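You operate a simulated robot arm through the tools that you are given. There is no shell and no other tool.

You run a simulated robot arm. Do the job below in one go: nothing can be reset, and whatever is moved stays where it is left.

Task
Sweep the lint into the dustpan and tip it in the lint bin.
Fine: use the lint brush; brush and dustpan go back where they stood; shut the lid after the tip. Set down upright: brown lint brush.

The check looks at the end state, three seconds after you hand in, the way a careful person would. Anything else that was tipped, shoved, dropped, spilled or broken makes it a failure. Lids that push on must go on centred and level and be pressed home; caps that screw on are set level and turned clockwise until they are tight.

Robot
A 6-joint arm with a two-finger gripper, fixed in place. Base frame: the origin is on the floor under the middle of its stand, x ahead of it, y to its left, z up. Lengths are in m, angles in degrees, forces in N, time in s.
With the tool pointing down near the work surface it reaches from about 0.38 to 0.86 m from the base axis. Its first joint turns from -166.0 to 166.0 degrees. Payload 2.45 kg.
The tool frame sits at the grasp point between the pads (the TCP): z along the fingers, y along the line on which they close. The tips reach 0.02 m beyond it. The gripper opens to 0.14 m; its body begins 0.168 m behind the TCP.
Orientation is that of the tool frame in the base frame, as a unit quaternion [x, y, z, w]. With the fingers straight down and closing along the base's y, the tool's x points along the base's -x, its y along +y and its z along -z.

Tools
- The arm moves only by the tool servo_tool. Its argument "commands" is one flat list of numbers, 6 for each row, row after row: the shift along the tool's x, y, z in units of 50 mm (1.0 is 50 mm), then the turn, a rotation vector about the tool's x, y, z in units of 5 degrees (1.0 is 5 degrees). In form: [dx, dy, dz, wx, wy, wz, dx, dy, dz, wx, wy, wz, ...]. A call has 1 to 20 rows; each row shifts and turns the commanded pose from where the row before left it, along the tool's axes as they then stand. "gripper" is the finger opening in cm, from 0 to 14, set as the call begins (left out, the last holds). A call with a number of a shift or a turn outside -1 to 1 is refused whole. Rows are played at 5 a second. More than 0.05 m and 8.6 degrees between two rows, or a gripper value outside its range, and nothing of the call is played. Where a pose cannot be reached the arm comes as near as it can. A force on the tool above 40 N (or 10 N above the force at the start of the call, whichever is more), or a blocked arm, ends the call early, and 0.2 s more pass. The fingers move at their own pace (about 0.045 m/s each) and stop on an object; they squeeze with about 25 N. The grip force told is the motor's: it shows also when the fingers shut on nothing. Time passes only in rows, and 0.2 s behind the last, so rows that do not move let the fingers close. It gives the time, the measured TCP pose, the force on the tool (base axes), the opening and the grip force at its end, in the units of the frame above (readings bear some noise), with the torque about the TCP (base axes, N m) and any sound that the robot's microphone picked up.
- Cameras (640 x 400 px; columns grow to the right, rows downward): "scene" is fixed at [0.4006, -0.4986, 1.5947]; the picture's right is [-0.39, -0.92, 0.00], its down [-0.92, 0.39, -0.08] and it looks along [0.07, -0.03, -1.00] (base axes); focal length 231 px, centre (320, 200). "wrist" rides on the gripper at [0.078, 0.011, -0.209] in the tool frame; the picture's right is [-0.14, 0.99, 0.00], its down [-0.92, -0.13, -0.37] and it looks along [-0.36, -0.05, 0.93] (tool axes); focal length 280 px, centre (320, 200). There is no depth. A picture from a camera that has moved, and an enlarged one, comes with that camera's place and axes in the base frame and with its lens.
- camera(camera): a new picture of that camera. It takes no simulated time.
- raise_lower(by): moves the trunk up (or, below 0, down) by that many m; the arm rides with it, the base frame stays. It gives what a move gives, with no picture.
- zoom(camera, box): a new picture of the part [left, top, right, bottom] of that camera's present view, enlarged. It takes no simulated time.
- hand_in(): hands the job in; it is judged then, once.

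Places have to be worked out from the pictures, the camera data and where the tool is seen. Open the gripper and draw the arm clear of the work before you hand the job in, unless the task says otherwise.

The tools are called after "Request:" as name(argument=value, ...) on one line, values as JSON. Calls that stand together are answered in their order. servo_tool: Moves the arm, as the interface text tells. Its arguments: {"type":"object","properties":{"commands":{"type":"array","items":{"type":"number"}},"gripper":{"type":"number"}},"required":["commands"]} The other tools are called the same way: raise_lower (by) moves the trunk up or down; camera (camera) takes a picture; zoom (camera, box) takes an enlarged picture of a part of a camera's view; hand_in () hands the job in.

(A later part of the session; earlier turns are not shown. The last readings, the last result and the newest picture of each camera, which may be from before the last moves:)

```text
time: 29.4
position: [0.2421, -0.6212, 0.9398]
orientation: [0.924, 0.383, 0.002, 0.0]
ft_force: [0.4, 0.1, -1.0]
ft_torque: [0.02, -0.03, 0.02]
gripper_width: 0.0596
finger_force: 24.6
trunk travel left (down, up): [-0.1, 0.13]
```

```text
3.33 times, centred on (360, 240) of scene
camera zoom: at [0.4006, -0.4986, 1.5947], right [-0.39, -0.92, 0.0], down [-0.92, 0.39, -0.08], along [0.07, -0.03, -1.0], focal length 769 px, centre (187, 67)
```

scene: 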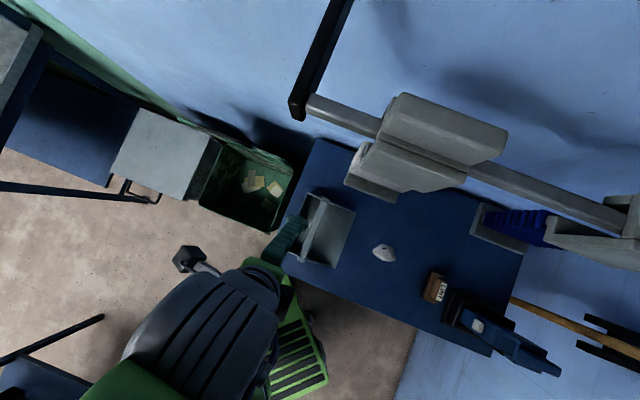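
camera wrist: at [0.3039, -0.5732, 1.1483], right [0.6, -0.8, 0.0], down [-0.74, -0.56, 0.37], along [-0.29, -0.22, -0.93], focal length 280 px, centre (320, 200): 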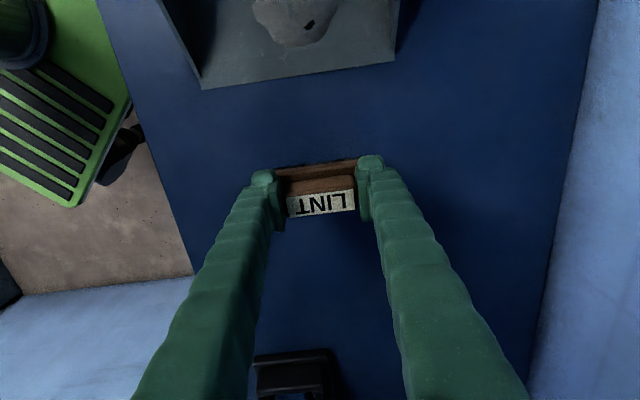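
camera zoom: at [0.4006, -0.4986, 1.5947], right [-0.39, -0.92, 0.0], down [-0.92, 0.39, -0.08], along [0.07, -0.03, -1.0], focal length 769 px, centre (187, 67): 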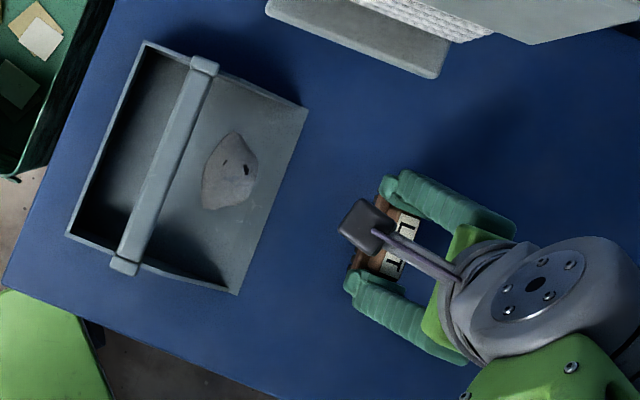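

The lint sits inside the pan about 3 cm behind the lip, pan unmoved. I carry the brush back over its original spot (u 0.5698, v -0.466) at z≈0.94.

Request:
servo_tool(commands=[-0.79, -0.162, 0, 0, 0, 0, -0.79, -0.162, 0, 0, 0, 0, -0.79, -0.162, 0, 0, 0, 0, -0.79, -0.162, 0, 0, 0, 0, -0.79, -0.162, 0, 0, 0, 0, 0, 0, 0, 0, 0, 0, 0, 0, 0, 0, 0, 0])

Request:
zoom(camera="scene", box=[400, 240, 500, 340])

```text
time: 31.0
position: [0.0764, -0.7314, 0.9391]
orientation: [0.924, 0.383, 0.0, -0.001]
ft_force: [0.1, 0.1, -0.9]
ft_torque: [0.01, -0.02, -0.02]
gripper_width: 0.0593
finger_force: 25.4
trunk travel left (down, up): [-0.1, 0.13]
```

```text
4.00 times, centred on (450, 290) of scene
camera zoom: at [0.4006, -0.4986, 1.5947], right [-0.39, -0.92, 0.0], down [-0.92, 0.39, -0.08], along [0.07, -0.03, -1.0], focal length 923 px, centre (-200, -160)
```

zoom: 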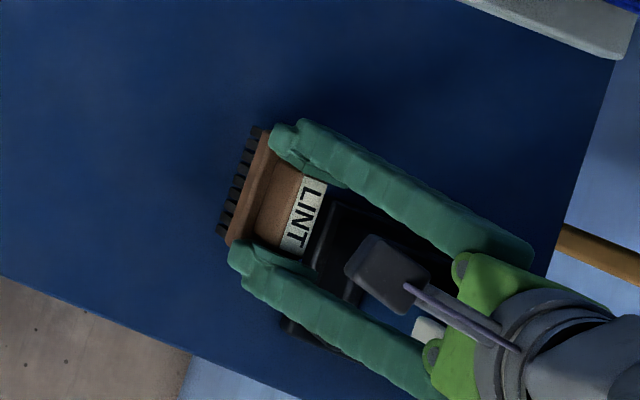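

Measured position is within ~2 mm of the original; correcting slightly and lowering 27.5 mm onto the table.

Request:
servo_tool(commands=[-0.035, 0, 0.2, 0, 0, 0, 0, 0, 0.2, 0, 0, 0, 0, 0, 0.15, 0, 0, 0, 0, 0, 0, 0, 0, 0, 0, 0, 0, 0, 0, 0])

Request:
zoom(camera="scene", box=[400, 240, 500, 340])

```text
time: 32.2
position: [0.0727, -0.733, 0.9121]
orientation: [0.924, 0.384, 0.001, 0.0]
ft_force: [0.2, 0.4, -0.7]
ft_torque: [-0.04, 0.0, -0.01]
gripper_width: 0.0593
finger_force: 24.5
trunk travel left (down, up): [-0.1, 0.13]
```

```text
4.00 times, centred on (450, 290) of scene
camera zoom: at [0.4006, -0.4986, 1.5947], right [-0.39, -0.92, 0.0], down [-0.92, 0.39, -0.08], along [0.07, -0.03, -1.0], focal length 923 px, centre (-200, -160)
```

zoom: 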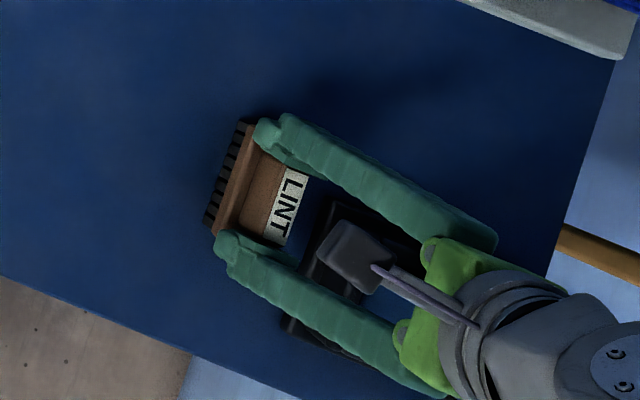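

The view matches the original grasp image. I lower 0.7 mm more and open the gripper to 9 cm.

Request:
servo_tool(commands=[0, 0, 0.015, 0, 0, 0, 0, 0, 0, 0, 0, 0])

Request:
servo_tool(commands=[0, 0, 0, 0, 0, 0, 0, 0, 0, 0, 0, 0, 0, 0, 0, 0, 0, 0, 0, 0, 0, 0, 0, 0], gripper=9)

Request:
camera(camera="wrist")

Request:
zoom(camera="scene", box=[400, 240, 500, 340])

```text
time: 32.8
position: [0.0732, -0.7329, 0.9112]
orientation: [0.924, 0.383, 0.0, 0.0]
ft_force: [-0.3, 1.0, 4.2]
ft_torque: [0.03, -0.06, 0.0]
gripper_width: 0.0594
finger_force: 25.1
trunk travel left (down, up): [-0.1, 0.13]
```

```text
time: 33.8
position: [0.0734, -0.7326, 0.911]
orientation: [0.924, 0.383, 0.001, -0.001]
ft_force: [-0.5, 0.0, 0.7]
ft_torque: [-0.01, -0.01, -0.01]
gripper_width: 0.0902
finger_force: 0.0
trunk travel left (down, up): [-0.1, 0.13]
```

```text
taken
camera wrist: at [0.1358, -0.6852, 1.1198], right [0.6, -0.8, 0.0], down [-0.74, -0.56, 0.37], along [-0.29, -0.22, -0.93], focal length 280 px, centre (320, 200)
```

wrist: 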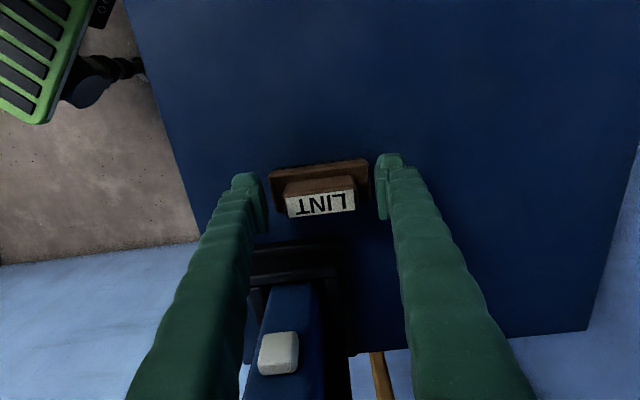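

```text
4.00 times, centred on (450, 290) of scene
camera zoom: at [0.4006, -0.4986, 1.5947], right [-0.39, -0.92, 0.0], down [-0.92, 0.39, -0.08], along [0.07, -0.03, -1.0], focal length 923 px, centre (-200, -160)
```

zoom: 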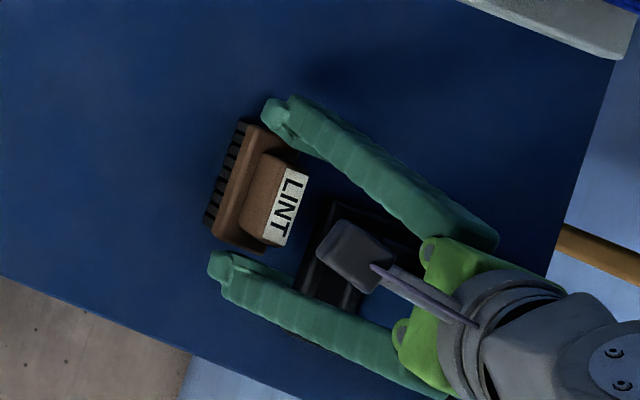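

The brush stands upright at its original spot. I lift clear, move to u≈0.50, v≈-0.2, and yaw back 90° so the camera looks outward and the fingers close along v for the pan handle.

Request:
servo_tool(commands=[0, 0, -0.5, 0, 0, 0, 0, 0, -0.8, 0, 0, 0, 0, 0, -0.9, 0, 0, 0, 0, 0, -0.9, 0, 0, 0, 0.9, -0.25, 0, 0, 0, 0, 0.9, -0.25, 0, 0, 0, 0, 0.9, -0.25, 0, 0, 0, 0, 0.9, -0.25, 0, 0, 0, 0, 0.9, -0.2, 0, 0, 0, 0, 0.9, -0.2, 0, 0, 0, 0])

Request:
servo_tool(commands=[0, 0, 0, 0, 0, -1, 0, 0, 0, 0, 0, -1, 0, 0, 0, 0, 0, -1, 0, 0, 0, 0, 0, -1, 0, 0, 0, 0, 0, -1, 0, 0, 0, 0, 0, -1, 0, 0, 0, 0, 0, -1, 0, 0, 0, 0, 0, -1, 0, 0, 0, 0, 0, -1, 0, 0, 0, 0, 0, -1, 0, 0, 0, 0, 0, -1, 0, 0, 0, 0, 0, -1, 0, 0, 0, 0, 0, -1, 0, 0, 0, 0, 0, -1, 0, 0, 0, 0, 0, -1, 0, 0, 0, 0, 0, -1, 0, 0, 0, 0, 0, -1, 0, 0, 0, 0, 0, -1])

Request:
camera(camera="wrist")

Request:
camera(camera="scene")

```text
time: 36.0
position: [0.2128, -0.4907, 1.0646]
orientation: [0.924, 0.382, 0.0, 0.0]
ft_force: [0.4, 0.2, -0.4]
ft_torque: [-0.03, 0.04, -0.02]
gripper_width: 0.0899
finger_force: 0.1
trunk travel left (down, up): [-0.1, 0.13]
```

```text
time: 39.8
position: [0.2121, -0.493, 1.0665]
orientation: [0.382, 0.924, 0.001, 0.001]
ft_force: [0.9, 0.0, 0.5]
ft_torque: [-0.01, 0.04, 0.02]
gripper_width: 0.0898
finger_force: 0.0
trunk travel left (down, up): [-0.1, 0.13]
```

```text
taken
camera wrist: at [0.1653, -0.4294, 1.2746], right [0.8, 0.6, 0.0], down [0.56, -0.74, 0.37], along [0.22, -0.29, -0.93], focal length 280 px, centre (320, 200)
```

wrist: 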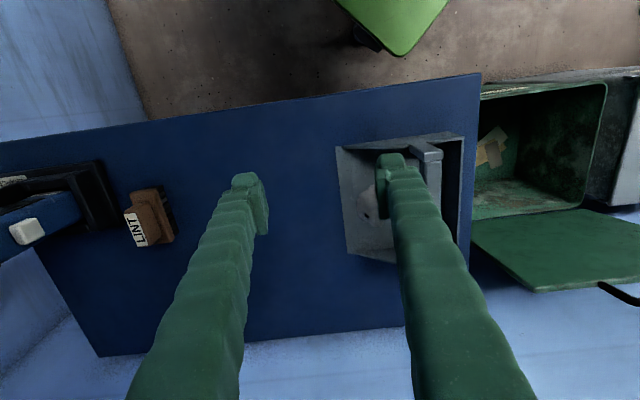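

```text
taken
```

scene: 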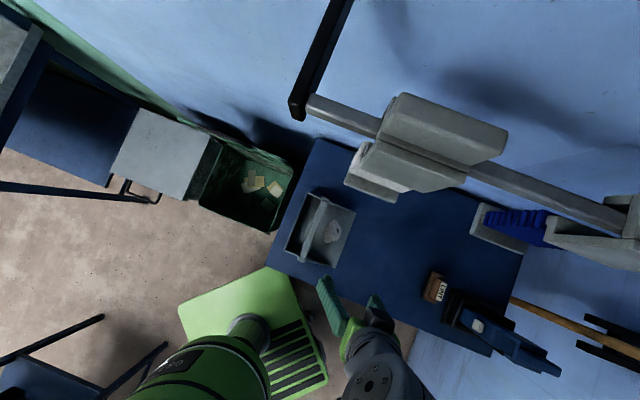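

Now I move over toward the bin (u≈0.45, v≈0.2, z≈1.15) to measure its rim, lid and hinge.

Request:
servo_tool(commands=[0.111, 0.889, -0.189, 0, 0, 0, 0.111, 0.889, -0.189, 0, 0, 0, 0.111, 0.889, -0.189, 0, 0, 0, 0.111, 0.889, -0.189, 0, 0, 0, 0.111, 0.889, -0.189, 0, 0, 0, 0.111, 0.889, -0.189, 0, 0, 0, 0.111, 0.889, -0.189, 0, 0, 0, 0.111, 0.889, -0.189, 0, 0, 0, 0.111, 0.889, -0.189, 0, 0, 0])

Request:
camera(camera="wrist")

Request:
zoom(camera="scene", box=[100, 90, 300, 250])

```text
time: 41.8
position: [0.461, -0.1757, 1.152]
orientation: [0.382, 0.924, -0.001, -0.001]
ft_force: [-0.6, 0.2, -0.3]
ft_torque: [-0.05, 0.02, 0.0]
gripper_width: 0.09
finger_force: 0.0
trunk travel left (down, up): [-0.1, 0.13]
```

```text
taken
camera wrist: at [0.4133, -0.1127, 1.3607], right [0.8, 0.6, 0.0], down [0.56, -0.74, 0.37], along [0.22, -0.29, -0.93], focal length 280 px, centre (320, 200)
```

wrist: 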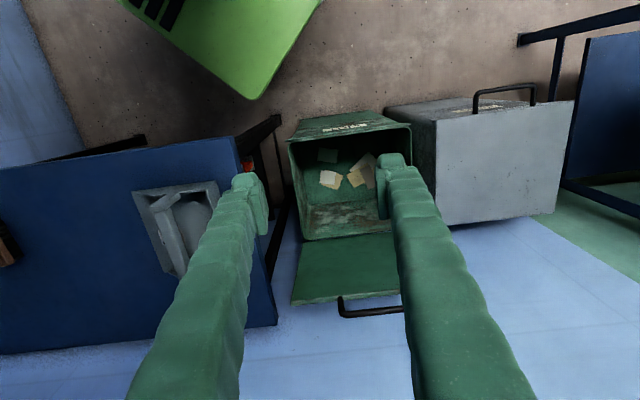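

```text
2.50 times, centred on (200, 170) of scene
camera zoom: at [0.4006, -0.4986, 1.5947], right [-0.39, -0.92, 0.0], down [-0.92, 0.39, -0.08], along [0.07, -0.03, -1.0], focal length 577 px, centre (620, 275)
```

zoom: 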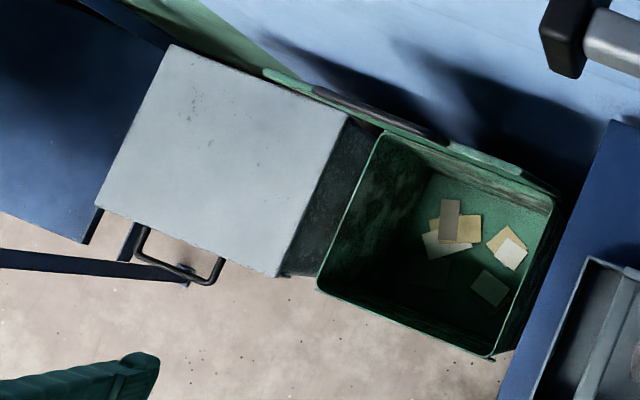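

The bin rim is at z≈0.578 (opening u 0.49–0.79, v 0.115–0.45), the lid stands near-vertical on its far side up to z≈0.91 with the handle at z≈0.975, u≈0.746. Now I go over the pan handle (u 0.60, v -0.0645) at z≈1.05 with a 6 cm opening.

Request:
servo_tool(commands=[-0.5, -0.887, 0.34, 0, 0, 0, -0.5, -0.887, 0.34, 0, 0, 0, -0.5, -0.887, 0.34, 0, 0, 0, -0.5, -0.887, 0.34, 0, 0, 0, -0.5, -0.887, 0.34, 0, 0, 0, -0.5, -0.887, 0.34, 0, 0, 0, 0, 0, 0, 0, 0, 0], gripper=6)

Request:
camera(camera="wrist")

Request:
camera(camera="scene")

```text
refused: row 1 steps farther than a row can; nothing moved
```

```text
taken
camera wrist: at [0.4133, -0.1127, 1.3607], right [0.8, 0.6, 0.0], down [0.56, -0.74, 0.37], along [0.22, -0.29, -0.93], focal length 280 px, centre (320, 200)
```

wrist: 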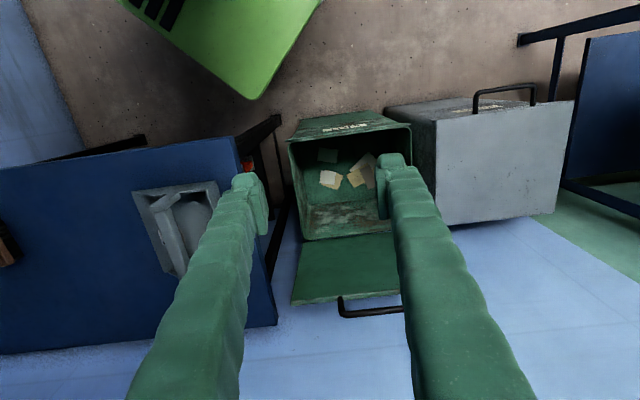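

```text
taken
```

scene: 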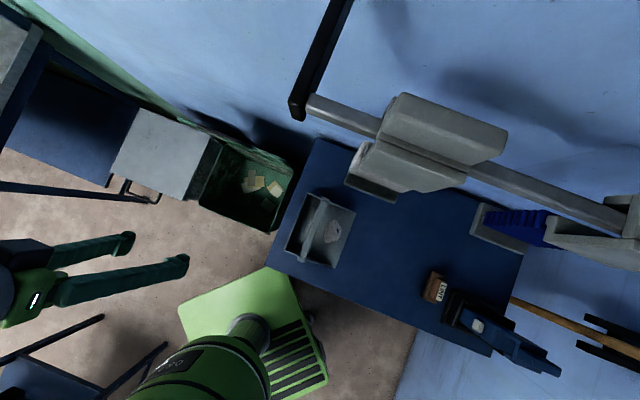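

The rows were slightly too long; I split the same motion in 7 rows.

Request:
servo_tool(commands=[-0.429, -0.76, 0.291, 0, 0, 0, -0.429, -0.76, 0.291, 0, 0, 0, -0.429, -0.76, 0.291, 0, 0, 0, -0.429, -0.76, 0.291, 0, 0, 0, -0.429, -0.76, 0.291, 0, 0, 0, -0.429, -0.76, 0.291, 0, 0, 0, -0.429, -0.76, 0.291, 0, 0, 0, 0, 0, 0, 0, 0, 0], gripper=6)

Request:
camera(camera="wrist")

Request:
camera(camera="scene")

```text
time: 43.6
position: [0.3795, -0.4713, 1.0457]
orientation: [0.383, 0.924, 0.001, 0.0]
ft_force: [0.7, -0.8, 0.6]
ft_torque: [0.01, 0.0, -0.01]
gripper_width: 0.0601
finger_force: 0.1
trunk travel left (down, up): [-0.1, 0.13]
```

```text
taken
camera wrist: at [0.3309, -0.4086, 1.255], right [0.8, 0.6, 0.0], down [0.56, -0.74, 0.37], along [0.22, -0.29, -0.93], focal length 280 px, centre (320, 200)
```

wrist: 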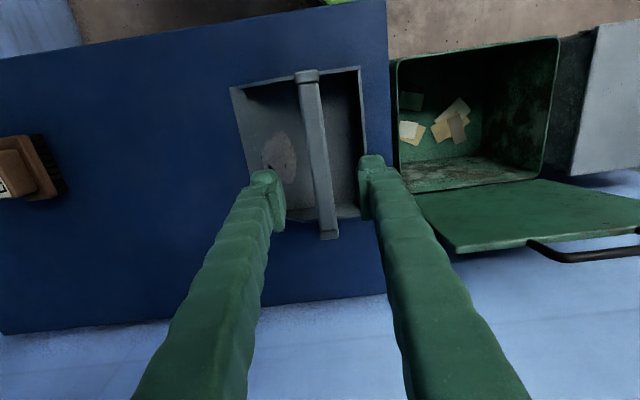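

```text
taken
```

scene: 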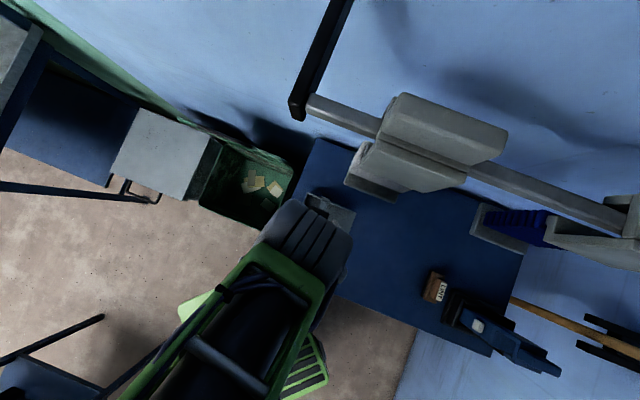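

Request:
zoom(camera="wrist", box=[220, 50, 400, 250])

```text
2.00 times, centred on (310, 150) of wrist
camera zoom: at [0.3309, -0.4086, 1.255], right [0.8, 0.6, 0.0], down [0.56, -0.74, 0.37], along [0.22, -0.29, -0.93], focal length 561 px, centre (340, 300)
```

zoom: 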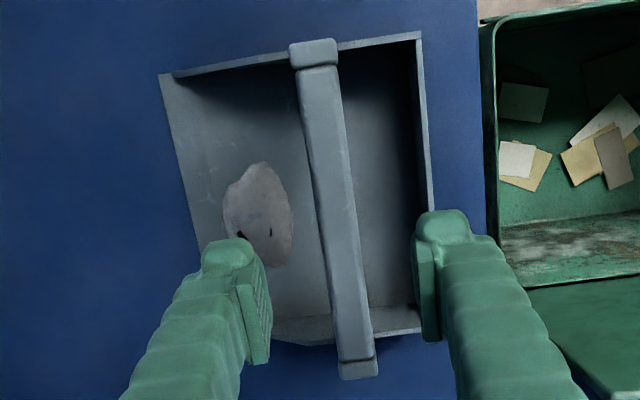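

The handle bar (≈2.2 cm square) is centred under the TCP and aligned. I descend to z≈0.916.

Request:
servo_tool(commands=[0, 0, 0.6, 0, 0, 0, 0, 0, 0.6, 0, 0, 0, 0, 0, 0.6, 0, 0, 0, 0, 0, 0.5, 0, 0, 0, 0, 0, 0.3, 0, 0, 0, 0, 0, 0, 0, 0, 0])

Request:
camera(camera="wrist")

Request:
zoom(camera="scene", box=[260, 160, 400, 280])

```text
time: 45.0
position: [0.3795, -0.4691, 0.9171]
orientation: [0.382, 0.924, 0.001, 0.001]
ft_force: [-0.4, 0.7, -0.5]
ft_torque: [-0.03, 0.02, 0.02]
gripper_width: 0.0599
finger_force: 0.0
trunk travel left (down, up): [-0.1, 0.13]
```

```text
taken
camera wrist: at [0.3323, -0.4055, 1.1265], right [0.8, 0.6, 0.0], down [0.56, -0.74, 0.37], along [0.22, -0.29, -0.93], focal length 280 px, centre (320, 200)
```

wrist: 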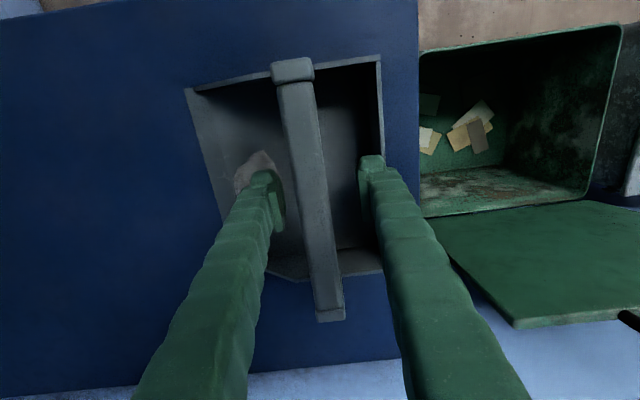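

```text
3.33 times, centred on (330, 220) of scene
camera zoom: at [0.4006, -0.4986, 1.5947], right [-0.39, -0.92, 0.0], down [-0.92, 0.39, -0.08], along [0.07, -0.03, -1.0], focal length 769 px, centre (287, 133)
```

zoom: 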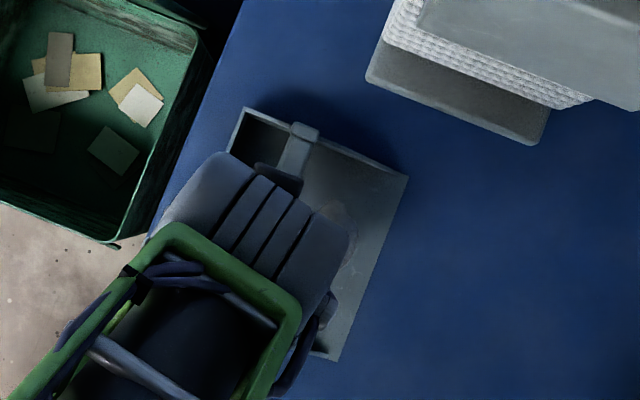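

Request:
zoom(camera="wrist", box=[220, 120, 420, 260])

```text
2.86 times, centred on (320, 190) of wrist
camera zoom: at [0.3323, -0.4055, 1.1265], right [0.8, 0.6, 0.0], down [0.56, -0.74, 0.37], along [0.22, -0.29, -0.93], focal length 801 px, centre (320, 229)
```

zoom: 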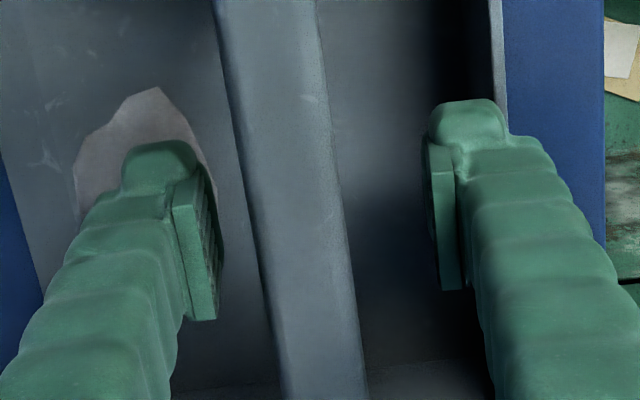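

The bar looks ~4–5 mm toward -v from the finger centre, so I shift the tool 4.5 mm that way before closing, to avoid shoving the pan.

Request:
servo_tool(commands=[0, -0.09, 0, 0, 0, 0, 0, 0, 0, 0, 0, 0])

Request:
zoom(camera="wrist", box=[220, 120, 420, 260])

```text
time: 45.6
position: [0.3762, -0.4722, 0.9188]
orientation: [0.383, 0.924, 0.0, 0.0]
ft_force: [0.4, -0.2, -0.7]
ft_torque: [0.02, 0.0, 0.0]
gripper_width: 0.0601
finger_force: 0.1
trunk travel left (down, up): [-0.1, 0.13]
```

```text
2.86 times, centred on (320, 190) of wrist
camera zoom: at [0.3289, -0.4082, 1.127], right [0.8, 0.6, 0.0], down [0.56, -0.74, 0.37], along [0.22, -0.29, -0.93], focal length 801 px, centre (320, 229)
```

zoom: 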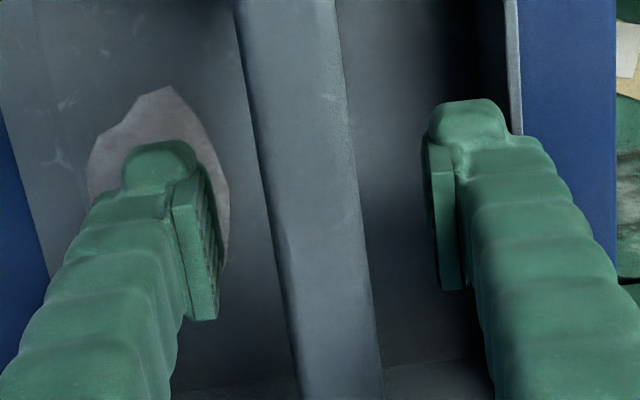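

Now the bar is centred between the pads. I close the gripper on the handle.

Request:
servo_tool(commands=[0, -0.02, 0, 0, 0, 0, 0, 0, 0, 0, 0, 0, 0, 0, 0, 0, 0, 0, 0, 0, 0, 0, 0, 0, 0, 0, 0, 0, 0, 0, 0, 0, 0, 0, 0, 0], gripper=0)

Request:
camera(camera="wrist")

Request:
zoom(camera="scene", box=[260, 160, 400, 280])

```text
time: 47.0
position: [0.3765, -0.4722, 0.9183]
orientation: [0.383, 0.924, 0.001, 0.001]
ft_force: [-0.1, -0.7, -0.8]
ft_torque: [0.03, 0.03, 0.02]
gripper_width: 0.0168
finger_force: 24.6
trunk travel left (down, up): [-0.1, 0.13]
```

```text
taken
camera wrist: at [0.3282, -0.409, 1.1276], right [0.8, 0.6, 0.0], down [0.56, -0.74, 0.37], along [0.22, -0.29, -0.93], focal length 280 px, centre (320, 200)
```

wrist: 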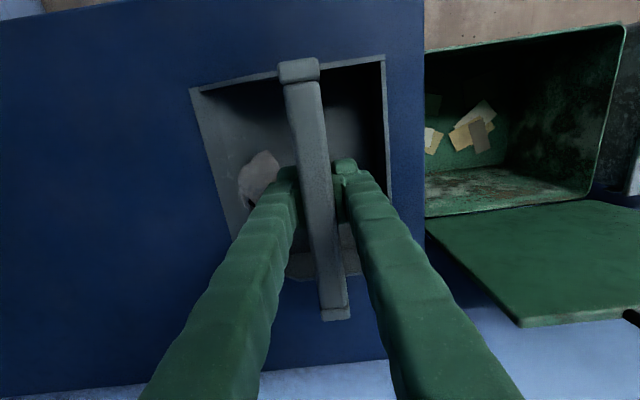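

```text
3.33 times, centred on (330, 220) of scene
camera zoom: at [0.4006, -0.4986, 1.5947], right [-0.39, -0.92, 0.0], down [-0.92, 0.39, -0.08], along [0.07, -0.03, -1.0], focal length 769 px, centre (287, 133)
```

zoom: 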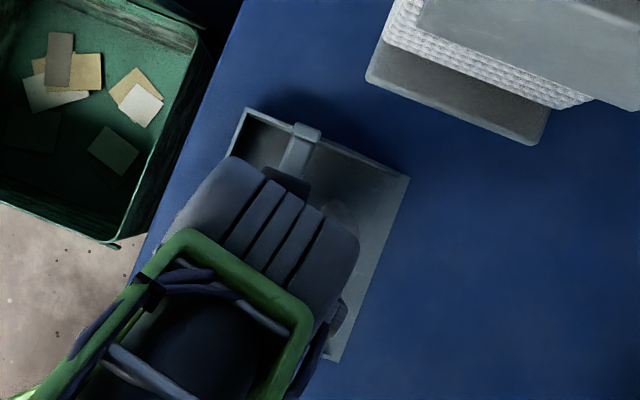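

Gripped at 1.7 cm. I compare the pan position with the original zoom to see any shift.

Request:
zoom(camera="scene", box=[270, 180, 370, 280])

```text
4.00 times, centred on (320, 230) of scene
camera zoom: at [0.4006, -0.4986, 1.5947], right [-0.39, -0.92, 0.0], down [-0.92, 0.39, -0.08], along [0.07, -0.03, -1.0], focal length 923 px, centre (320, 80)
```

zoom: 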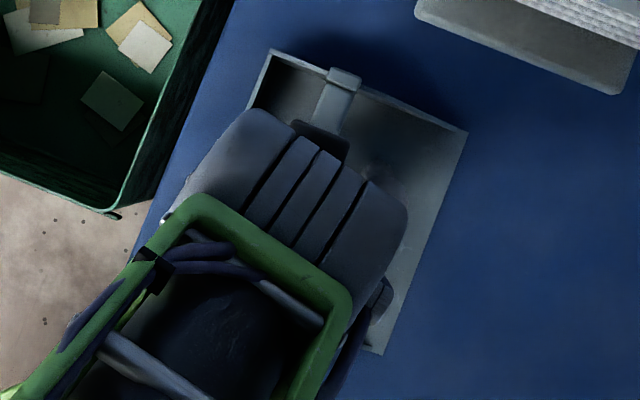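

The pan shifted only ~2 mm toward -v (I'll undo that on return: target u 0.600, v ≈ -0.0655, z 0.918). I lift slowly by 4 cm and check that the pan stays level with the lint.

Request:
servo_tool(commands=[0, 0, -0.1, 0, 0, 0, 0, 0, -0.15, 0, 0, 0, 0, 0, -0.15, 0, 0, 0, 0, 0, -0.2, 0, 0, 0, 0, 0, -0.2, 0, 0, 0, 0, 0, 0, 0, 0, 0])

Request:
camera(camera="wrist")

Request:
zoom(camera="scene", box=[270, 180, 370, 280])

```text
time: 48.4
position: [0.3754, -0.4736, 0.9598]
orientation: [0.383, 0.924, 0.001, 0.0]
ft_force: [-0.2, 0.0, -1.7]
ft_torque: [-0.02, 0.01, 0.01]
gripper_width: 0.0169
finger_force: 24.8
trunk travel left (down, up): [-0.1, 0.13]
```

```text
taken
camera wrist: at [0.3281, -0.4105, 1.1678], right [0.8, 0.6, 0.0], down [0.56, -0.74, 0.37], along [0.22, -0.29, -0.93], focal length 280 px, centre (320, 200)
```

wrist: 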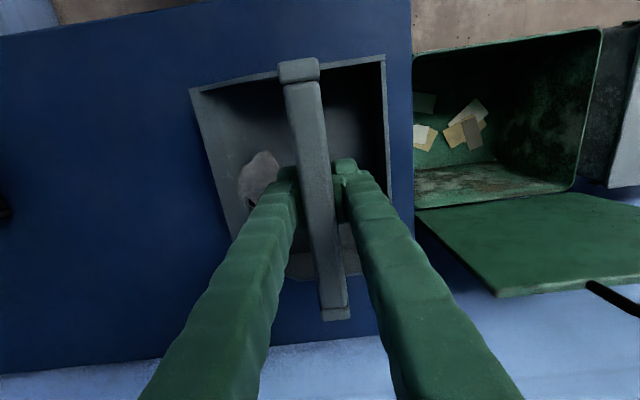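

```text
4.00 times, centred on (320, 230) of scene
camera zoom: at [0.4006, -0.4986, 1.5947], right [-0.39, -0.92, 0.0], down [-0.92, 0.39, -0.08], along [0.07, -0.03, -1.0], focal length 923 px, centre (320, 80)
```

zoom: 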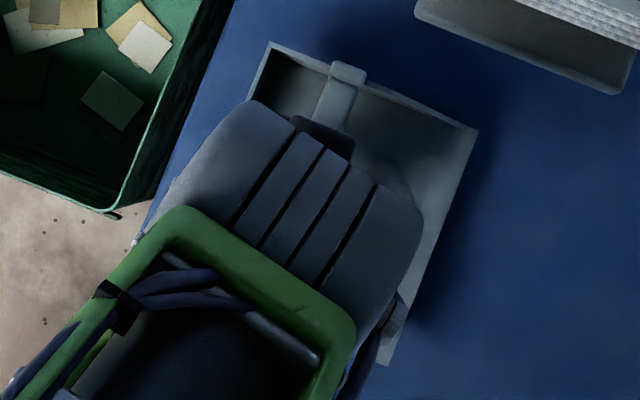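

The pan is lifted level (light, ~2 N) with the lint in place. I tilt it 10° mouth-up while lifting to z≈1.0, then carry it along +v over the bin.

Request:
servo_tool(commands=[0, 0, -0.4, 0.5, 0, 0, 0, 0, -0.4, 0.5, 0, 0, 0, 0, 0, 0.5, 0, 0, 0, 0, 0, 0.5, 0, 0, 0, 0.5, -0.09, 0, 0, 0, 0, 0.5, -0.09, 0, 0, 0, 0, 0.6, -0.106, 0, 0, 0, 0, 0.6, -0.106, 0, 0, 0, 0, 0.6, -0.106, 0, 0, 0, 0, 0.6, -0.106, 0, 0, 0])

Request:
camera(camera="wrist")

Request:
camera(camera="scene")

```text
time: 50.6
position: [0.4996, -0.3485, 0.999]
orientation: [0.382, 0.92, -0.081, -0.033]
ft_force: [-0.2, 1.0, -1.1]
ft_torque: [0.04, 0.03, -0.01]
gripper_width: 0.0173
finger_force: 24.7
trunk travel left (down, up): [-0.1, 0.13]
```

```text
taken
camera wrist: at [0.4769, -0.2601, 1.2027], right [0.79, 0.59, -0.17], down [0.61, -0.69, 0.39], along [0.11, -0.41, -0.91], focal length 280 px, centre (320, 200)
```

wrist: 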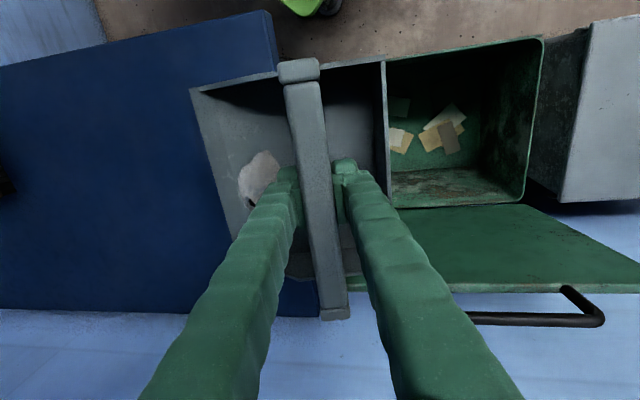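

```text
taken
```

scene: 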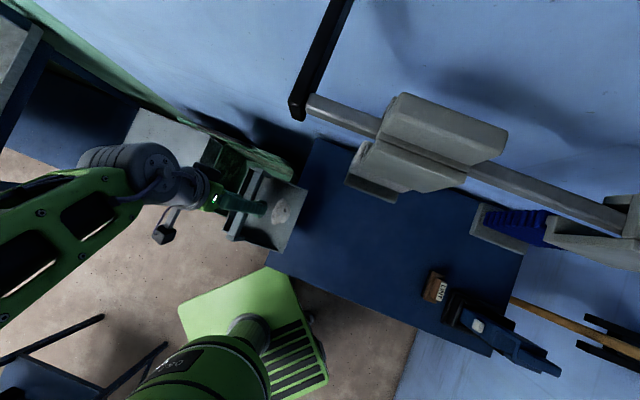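

The lint is stable; TCP is at u 0.60, v 0.107, z 1.0. I move on to v≈0.275 over the bin centre.

Request:
servo_tool(commands=[0, 0.7, -0.123, 0, 0, 0, 0, 0.7, -0.123, 0, 0, 0, 0, 0.7, -0.123, 0, 0, 0, 0, 0.7, -0.123, 0, 0, 0, 0, 0.5, -0.088, 0, 0, 0, 0, 0, 0, 0, 0, 0])

Request:
camera(camera="wrist")

Request:
camera(camera="scene")

```text
time: 52.0
position: [0.6176, -0.232, 0.9986]
orientation: [0.381, 0.92, -0.08, -0.033]
ft_force: [0.4, -0.4, -1.9]
ft_torque: [-0.03, -0.04, -0.01]
gripper_width: 0.0169
finger_force: 24.6
trunk travel left (down, up): [-0.1, 0.13]
```

```text
taken
camera wrist: at [0.5949, -0.143, 1.2033], right [0.79, 0.59, -0.17], down [0.61, -0.7, 0.38], along [0.11, -0.41, -0.91], focal length 280 px, centre (320, 200)
```

wrist: 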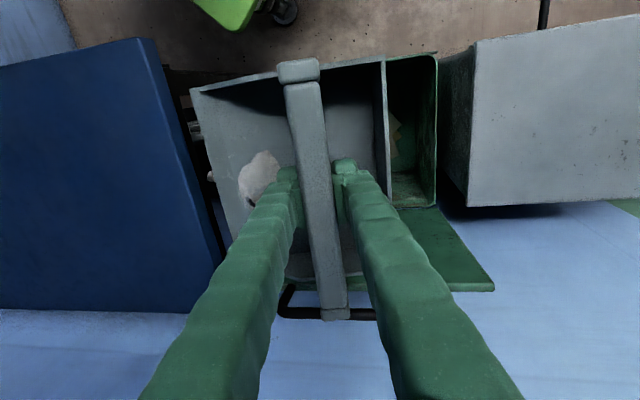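

```text
taken
```

scene: 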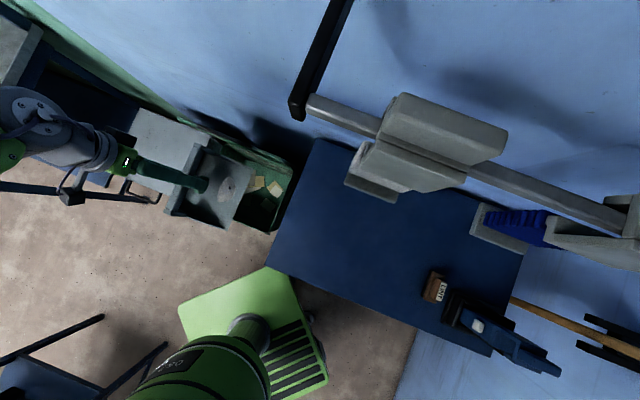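

Lint could drift while sliding, so I lower the pan to z≈0.835 and shift to v≈0.33 so it exits low and central over the opening before tipping.

Request:
servo_tool(commands=[0, 0.424, 0.763, 0, 0, 0, 0, 0.424, 0.763, 0, 0, 0, 0, 0.424, 0.763, 0, 0, 0, 0, 0.424, 0.763, 0, 0, 0, 0, 0, 0, 0, 0, 0])

Request:
camera(camera="wrist")

Request:
camera(camera="scene")

```text
time: 53.2
position: [0.6581, -0.1906, 0.8347]
orientation: [0.381, 0.92, -0.08, -0.032]
ft_force: [0.4, 0.3, -2.5]
ft_torque: [0.05, 0.02, 0.0]
gripper_width: 0.0169
finger_force: 24.7
trunk travel left (down, up): [-0.1, 0.13]
```

```text
taken
camera wrist: at [0.6358, -0.1004, 1.0392], right [0.79, 0.59, -0.17], down [0.61, -0.7, 0.39], along [0.11, -0.41, -0.91], focal length 280 px, centre (320, 200)
```

wrist: 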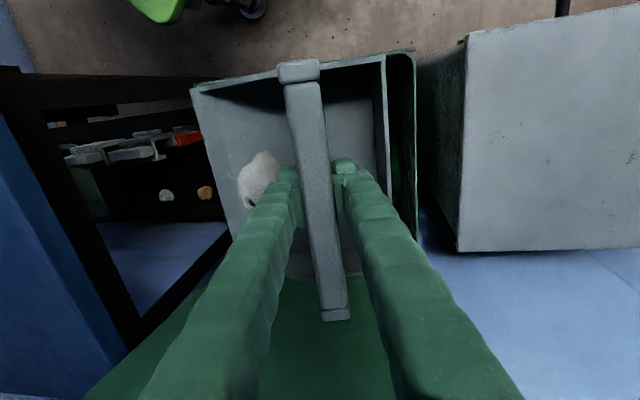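

```text
taken
```

scene: 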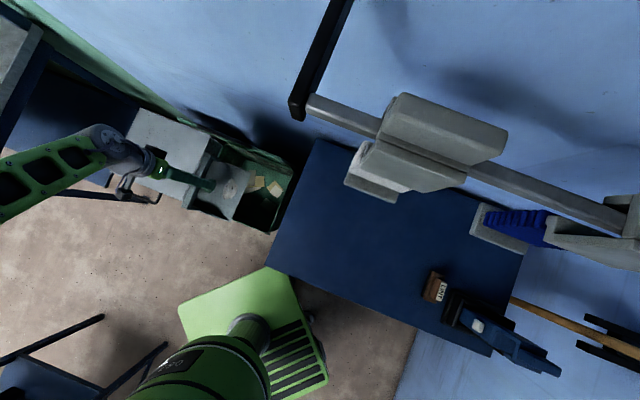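

Pan is over the bin with the lint in place (u 0.60, v 0.33, z 0.835). I tip it mouth-down by rotating about the handle axis, 15 rows (from +10° to -65°).

Request:
servo_tool(commands=[0, 0, 0, -1, 0, 0, 0, 0, 0, -1, 0, 0, 0, 0, 0, -1, 0, 0, 0, 0, 0, -1, 0, 0, 0, 0, 0, -1, 0, 0, 0, 0, 0, -1, 0, 0, 0, 0, 0, -1, 0, 0, 0, 0, 0, -1, 0, 0, 0, 0, 0, -1, 0, 0, 0, 0, 0, -1, 0, 0, 0, 0, 0, -1, 0, 0, 0, 0, 0, -1, 0, 0, 0, 0, 0, -1, 0, 0, 0, 0, 0, -1, 0, 0, 0, 0, 0, -1, 0, 0])

Request:
camera(camera="wrist")

Request:
camera(camera="scene")

```text
time: 56.4
position: [0.659, -0.1909, 0.8357]
orientation: [0.323, 0.779, 0.497, 0.206]
ft_force: [1.4, -0.2, -2.5]
ft_torque: [0.0, 0.08, 0.0]
gripper_width: 0.0169
finger_force: 24.7
trunk travel left (down, up): [-0.1, 0.13]
```

```text
taken
camera wrist: at [0.4715, -0.2664, 0.9324], right [0.39, 0.2, 0.9], down [0.38, -0.93, 0.04], along [0.84, 0.32, -0.44], focal length 280 px, centre (320, 200)
```

wrist: 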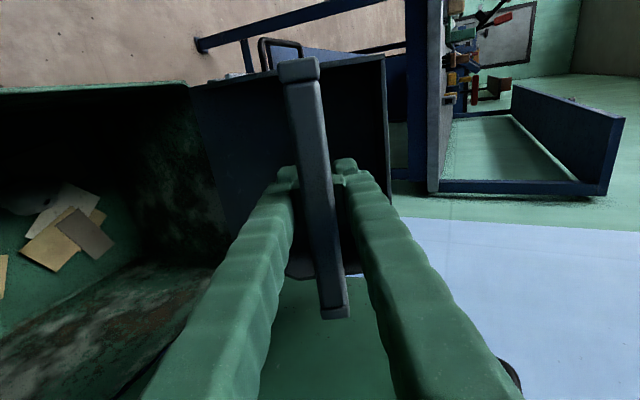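

```text
taken
```

scene: 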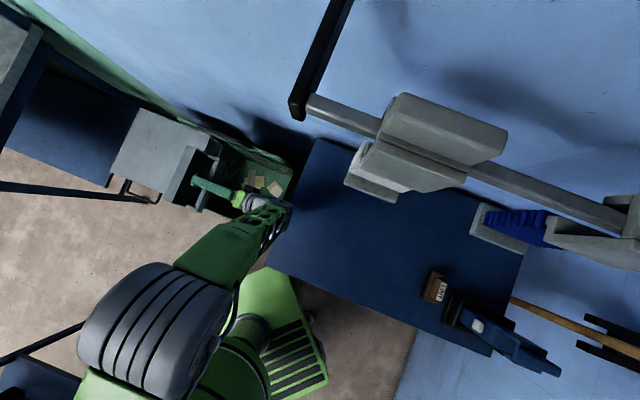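

The tilt completed and the pan floor looks empty; I zoom in to confirm the lint is in the bin.

Request:
zoom(camera="wrist", box=[0, 60, 240, 340])

Request:
zoom(camera="scene", box=[150, 110, 310, 250])

Request:
zoom(camera="wrist", box=[190, 40, 410, 290])

```text
1.43 times, centred on (120, 200) of wrist
camera zoom: at [0.4715, -0.2664, 0.9324], right [0.39, 0.2, 0.9], down [0.38, -0.93, 0.04], along [0.84, 0.32, -0.44], focal length 401 px, centre (606, 200)
```

zoom: 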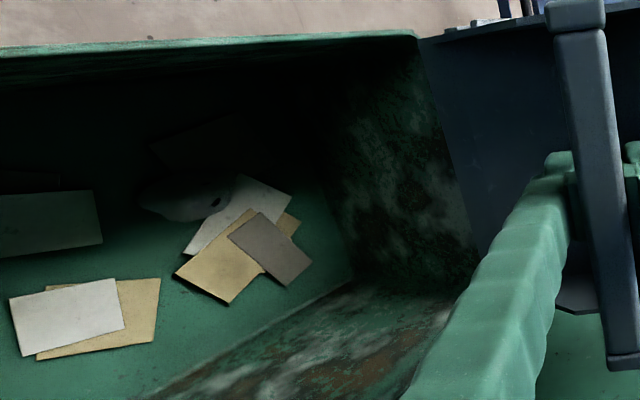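

```text
2.86 times, centred on (230, 180) of scene
camera zoom: at [0.4006, -0.4986, 1.5947], right [-0.39, -0.92, 0.0], down [-0.92, 0.39, -0.08], along [0.07, -0.03, -1.0], focal length 659 px, centre (577, 257)
```

zoom: 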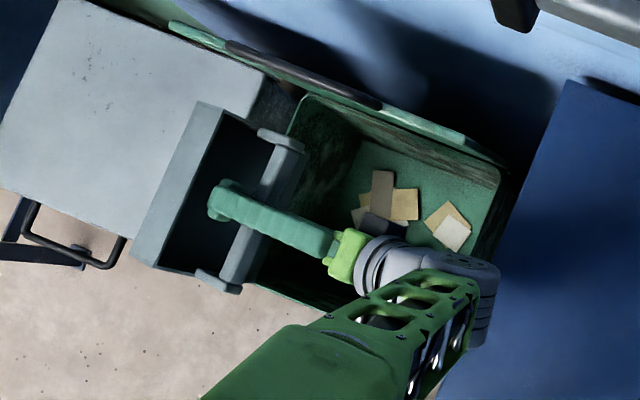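

```text
1.60 times, centred on (300, 165) of wrist
camera zoom: at [0.4715, -0.2664, 0.9324], right [0.39, 0.2, 0.9], down [0.38, -0.93, 0.04], along [0.84, 0.32, -0.44], focal length 449 px, centre (352, 256)
```

zoom: 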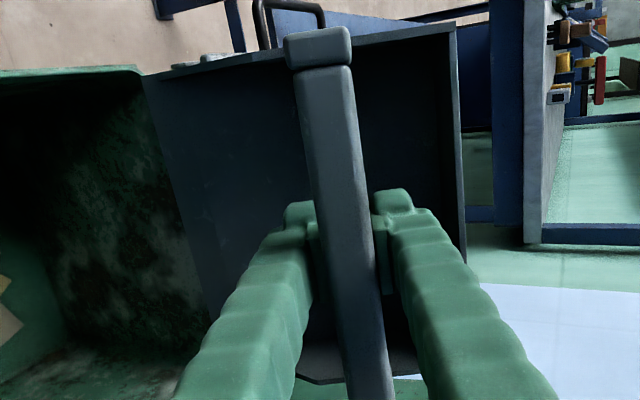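

The lint lies in the bin and the pan is empty. I rotate back to level (+65°) and then check the orientation.

Request:
servo_tool(commands=[0, 0, 0, 1, 0, 0, 0, 0, 0, 1, 0, 0, 0, 0, 0, 1, 0, 0, 0, 0, 0, 1, 0, 0, 0, 0, 0, 1, 0, 0, 0, 0, 0, 1, 0, 0, 0, 0, 0, 1, 0, 0, 0, 0, 0, 1, 0, 0, 0, 0, 0, 1, 0, 0, 0, 0, 0, 1, 0, 0, 0, 0, 0, 1, 0, 0, 0, 0, 0, 1, 0, 0, 0, 0, 0, 1, 0, 0])

Request:
camera(camera="wrist")

Request:
zoom(camera="scene", box=[150, 110, 310, 250])

```text
time: 59.2
position: [0.6586, -0.1916, 0.8354]
orientation: [0.383, 0.924, 0.0, 0.0]
ft_force: [-0.2, -0.1, -2.1]
ft_torque: [0.0, 0.02, -0.02]
gripper_width: 0.0171
finger_force: 24.4
trunk travel left (down, up): [-0.1, 0.13]
```

```text
taken
camera wrist: at [0.6103, -0.1276, 1.0432], right [0.8, 0.6, 0.0], down [0.56, -0.74, 0.37], along [0.22, -0.29, -0.93], focal length 280 px, centre (320, 200)
```

wrist: 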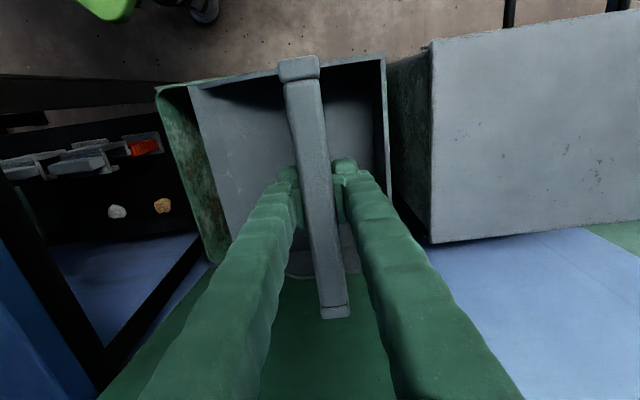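

```text
2.86 times, centred on (230, 180) of scene
camera zoom: at [0.4006, -0.4986, 1.5947], right [-0.39, -0.92, 0.0], down [-0.92, 0.39, -0.08], along [0.07, -0.03, -1.0], focal length 659 px, centre (577, 257)
```

zoom: 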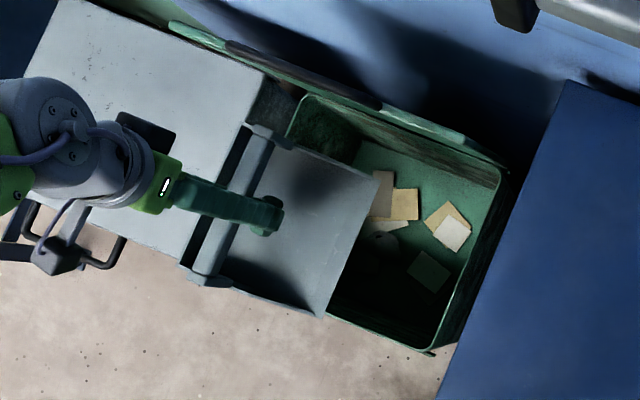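

Pan is empty and level in the grip. I raise to z≈1.0 and carry it back over its place on the table (v≈-0.0655).

Request:
servo_tool(commands=[0, 0, -0.82, 0, 0, 0, 0, 0, -0.82, 0, 0, 0, 0, 0, -0.82, 0, 0, 0, 0, 0, -0.82, 0, 0, 0, 0, -0.879, 0, 0, 0, 0, 0, -0.879, 0, 0, 0, 0, 0, -0.879, 0, 0, 0, 0, 0, -0.879, 0, 0, 0, 0, 0, -0.879, 0, 0, 0, 0, 0, -0.879, 0, 0, 0, 0, 0, -0.879, 0, 0, 0, 0, 0, -0.879, 0, 0, 0, 0, 0.02, -0.879, 0, 0, 0, 0, 0, 0, 0, 0, 0, 0, 0, 0, 0, 0, 0, 0])

Request:
camera(camera="wrist")

Request:
zoom(camera="scene", box=[270, 180, 370, 280])

```text
time: 62.4
position: [0.3742, -0.4687, 0.9971]
orientation: [0.383, 0.924, 0.001, 0.0]
ft_force: [-0.2, -0.1, -2.8]
ft_torque: [0.0, 0.03, 0.0]
gripper_width: 0.017
finger_force: 24.9
trunk travel left (down, up): [-0.1, 0.13]
```

```text
taken
camera wrist: at [0.3263, -0.4063, 1.2066], right [0.8, 0.6, 0.0], down [0.56, -0.74, 0.37], along [0.22, -0.29, -0.93], focal length 280 px, centre (320, 200)
```

wrist: 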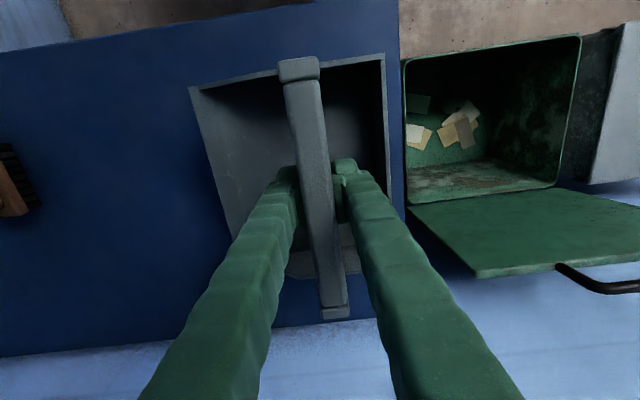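

```text
4.00 times, centred on (320, 230) of scene
camera zoom: at [0.4006, -0.4986, 1.5947], right [-0.39, -0.92, 0.0], down [-0.92, 0.39, -0.08], along [0.07, -0.03, -1.0], focal length 923 px, centre (320, 80)
```

zoom: 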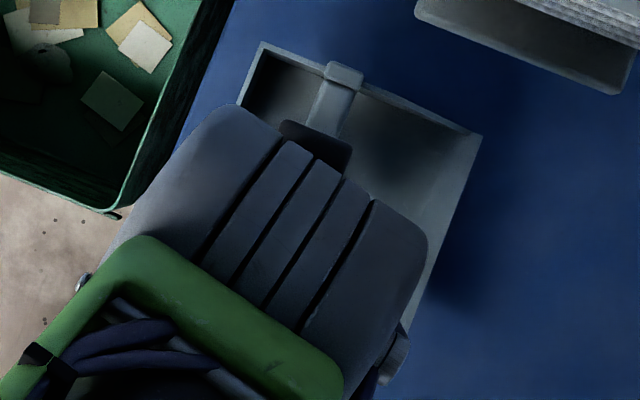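

Request:
servo_tool(commands=[0, 0, 0, 0, 0, 0])

Request:
servo_tool(commands=[0, 0, 0, 0, 0, 0])

Request:
servo_tool(commands=[0, 0, 0, 0, 0, 0])

```text
time: 62.8
position: [0.3757, -0.4701, 0.9982]
orientation: [0.383, 0.924, 0.0, -0.001]
ft_force: [0.0, -0.1, -2.2]
ft_torque: [-0.02, 0.04, 0.03]
gripper_width: 0.0168
finger_force: 25.1
trunk travel left (down, up): [-0.1, 0.13]
```

```text
time: 63.2
position: [0.3751, -0.47, 0.9987]
orientation: [0.383, 0.924, 0.001, 0.0]
ft_force: [-0.3, 0.4, -2.4]
ft_torque: [-0.02, -0.01, 0.03]
gripper_width: 0.0171
finger_force: 25.0
trunk travel left (down, up): [-0.1, 0.13]
```

```text
time: 63.6
position: [0.3734, -0.469, 0.9979]
orientation: [0.383, 0.924, 0.001, 0.0]
ft_force: [0.1, -0.2, -1.3]
ft_torque: [-0.05, -0.05, -0.01]
gripper_width: 0.0167
finger_force: 24.6
trunk travel left (down, up): [-0.1, 0.13]
```

Averaged readings are u 0.597, v -0.067; I correct by +3 mm in u and +1.5 mm in v and lower to z≈0.93, then compare to the original picture.

Request:
servo_tool(commands=[-0.06, 0.03, 0.4, 0, 0, 0, 0, 0, 0.4, 0, 0, 0, 0, 0, 0.4, 0, 0, 0, 0, 0, 0.15, 0, 0, 0, 0, 0, 0, 0, 0, 0])

Request:
zoom(camera="scene", box=[270, 180, 370, 280])

```text
time: 64.8
position: [0.3807, -0.4714, 0.931]
orientation: [0.382, 0.924, 0.0, 0.001]
ft_force: [-0.5, 0.9, -1.8]
ft_torque: [0.02, -0.02, 0.06]
gripper_width: 0.017
finger_force: 24.9
trunk travel left (down, up): [-0.1, 0.13]
```

```text
4.00 times, centred on (320, 230) of scene
camera zoom: at [0.4006, -0.4986, 1.5947], right [-0.39, -0.92, 0.0], down [-0.92, 0.39, -0.08], along [0.07, -0.03, -1.0], focal length 923 px, centre (320, 80)
```

zoom: 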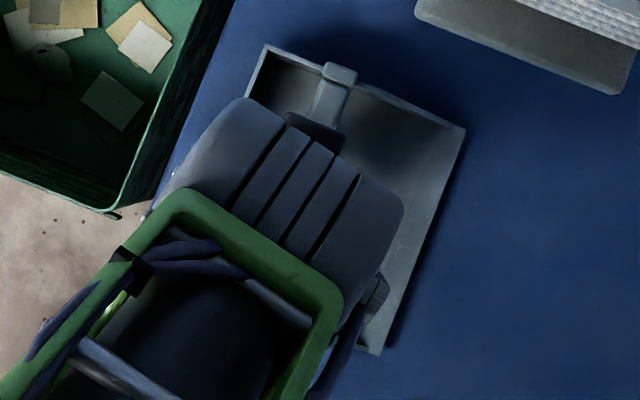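

Compared with the original picture the pan is within ~1 mm; I trim by 1 mm and lower the last 12 mm watching the force.

Request:
servo_tool(commands=[0.02, -0.02, 0.1, 0, 0, 0, 0, 0, 0.1, 0, 0, 0, 0, 0, 0.05, 0, 0, 0, 0, 0, 0, 0, 0, 0])

Request:
zoom(camera="scene", box=[270, 180, 370, 280])

```text
time: 65.8
position: [0.3785, -0.471, 0.9196]
orientation: [0.383, 0.924, -0.001, 0.002]
ft_force: [-3.0, 3.4, 13.2]
ft_torque: [-0.47, -0.52, 0.02]
gripper_width: 0.0169
finger_force: 24.6
trunk travel left (down, up): [-0.1, 0.13]
```

```text
4.00 times, centred on (320, 230) of scene
camera zoom: at [0.4006, -0.4986, 1.5947], right [-0.39, -0.92, 0.0], down [-0.92, 0.39, -0.08], along [0.07, -0.03, -1.0], focal length 923 px, centre (320, 80)
```

zoom: 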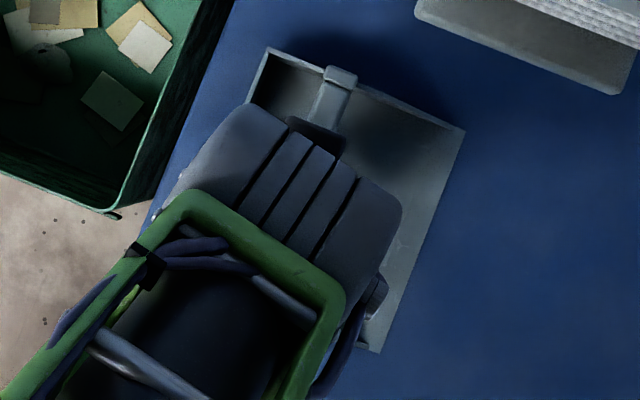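

Contact is felt (13 N, mostly on the far side), pan corners match the original within ~1–2 px. I back off 0.7 mm to relieve the preload before releasing.

Request:
servo_tool(commands=[0, 0, -0.015, 0, 0, 0, 0, 0, 0, 0, 0, 0])

```text
time: 66.4
position: [0.3783, -0.4707, 0.9204]
orientation: [0.383, 0.924, 0.0, 0.0]
ft_force: [-0.2, -0.7, 8.6]
ft_torque: [-0.05, -0.06, -0.02]
gripper_width: 0.0171
finger_force: 24.6
trunk travel left (down, up): [-0.1, 0.13]
```

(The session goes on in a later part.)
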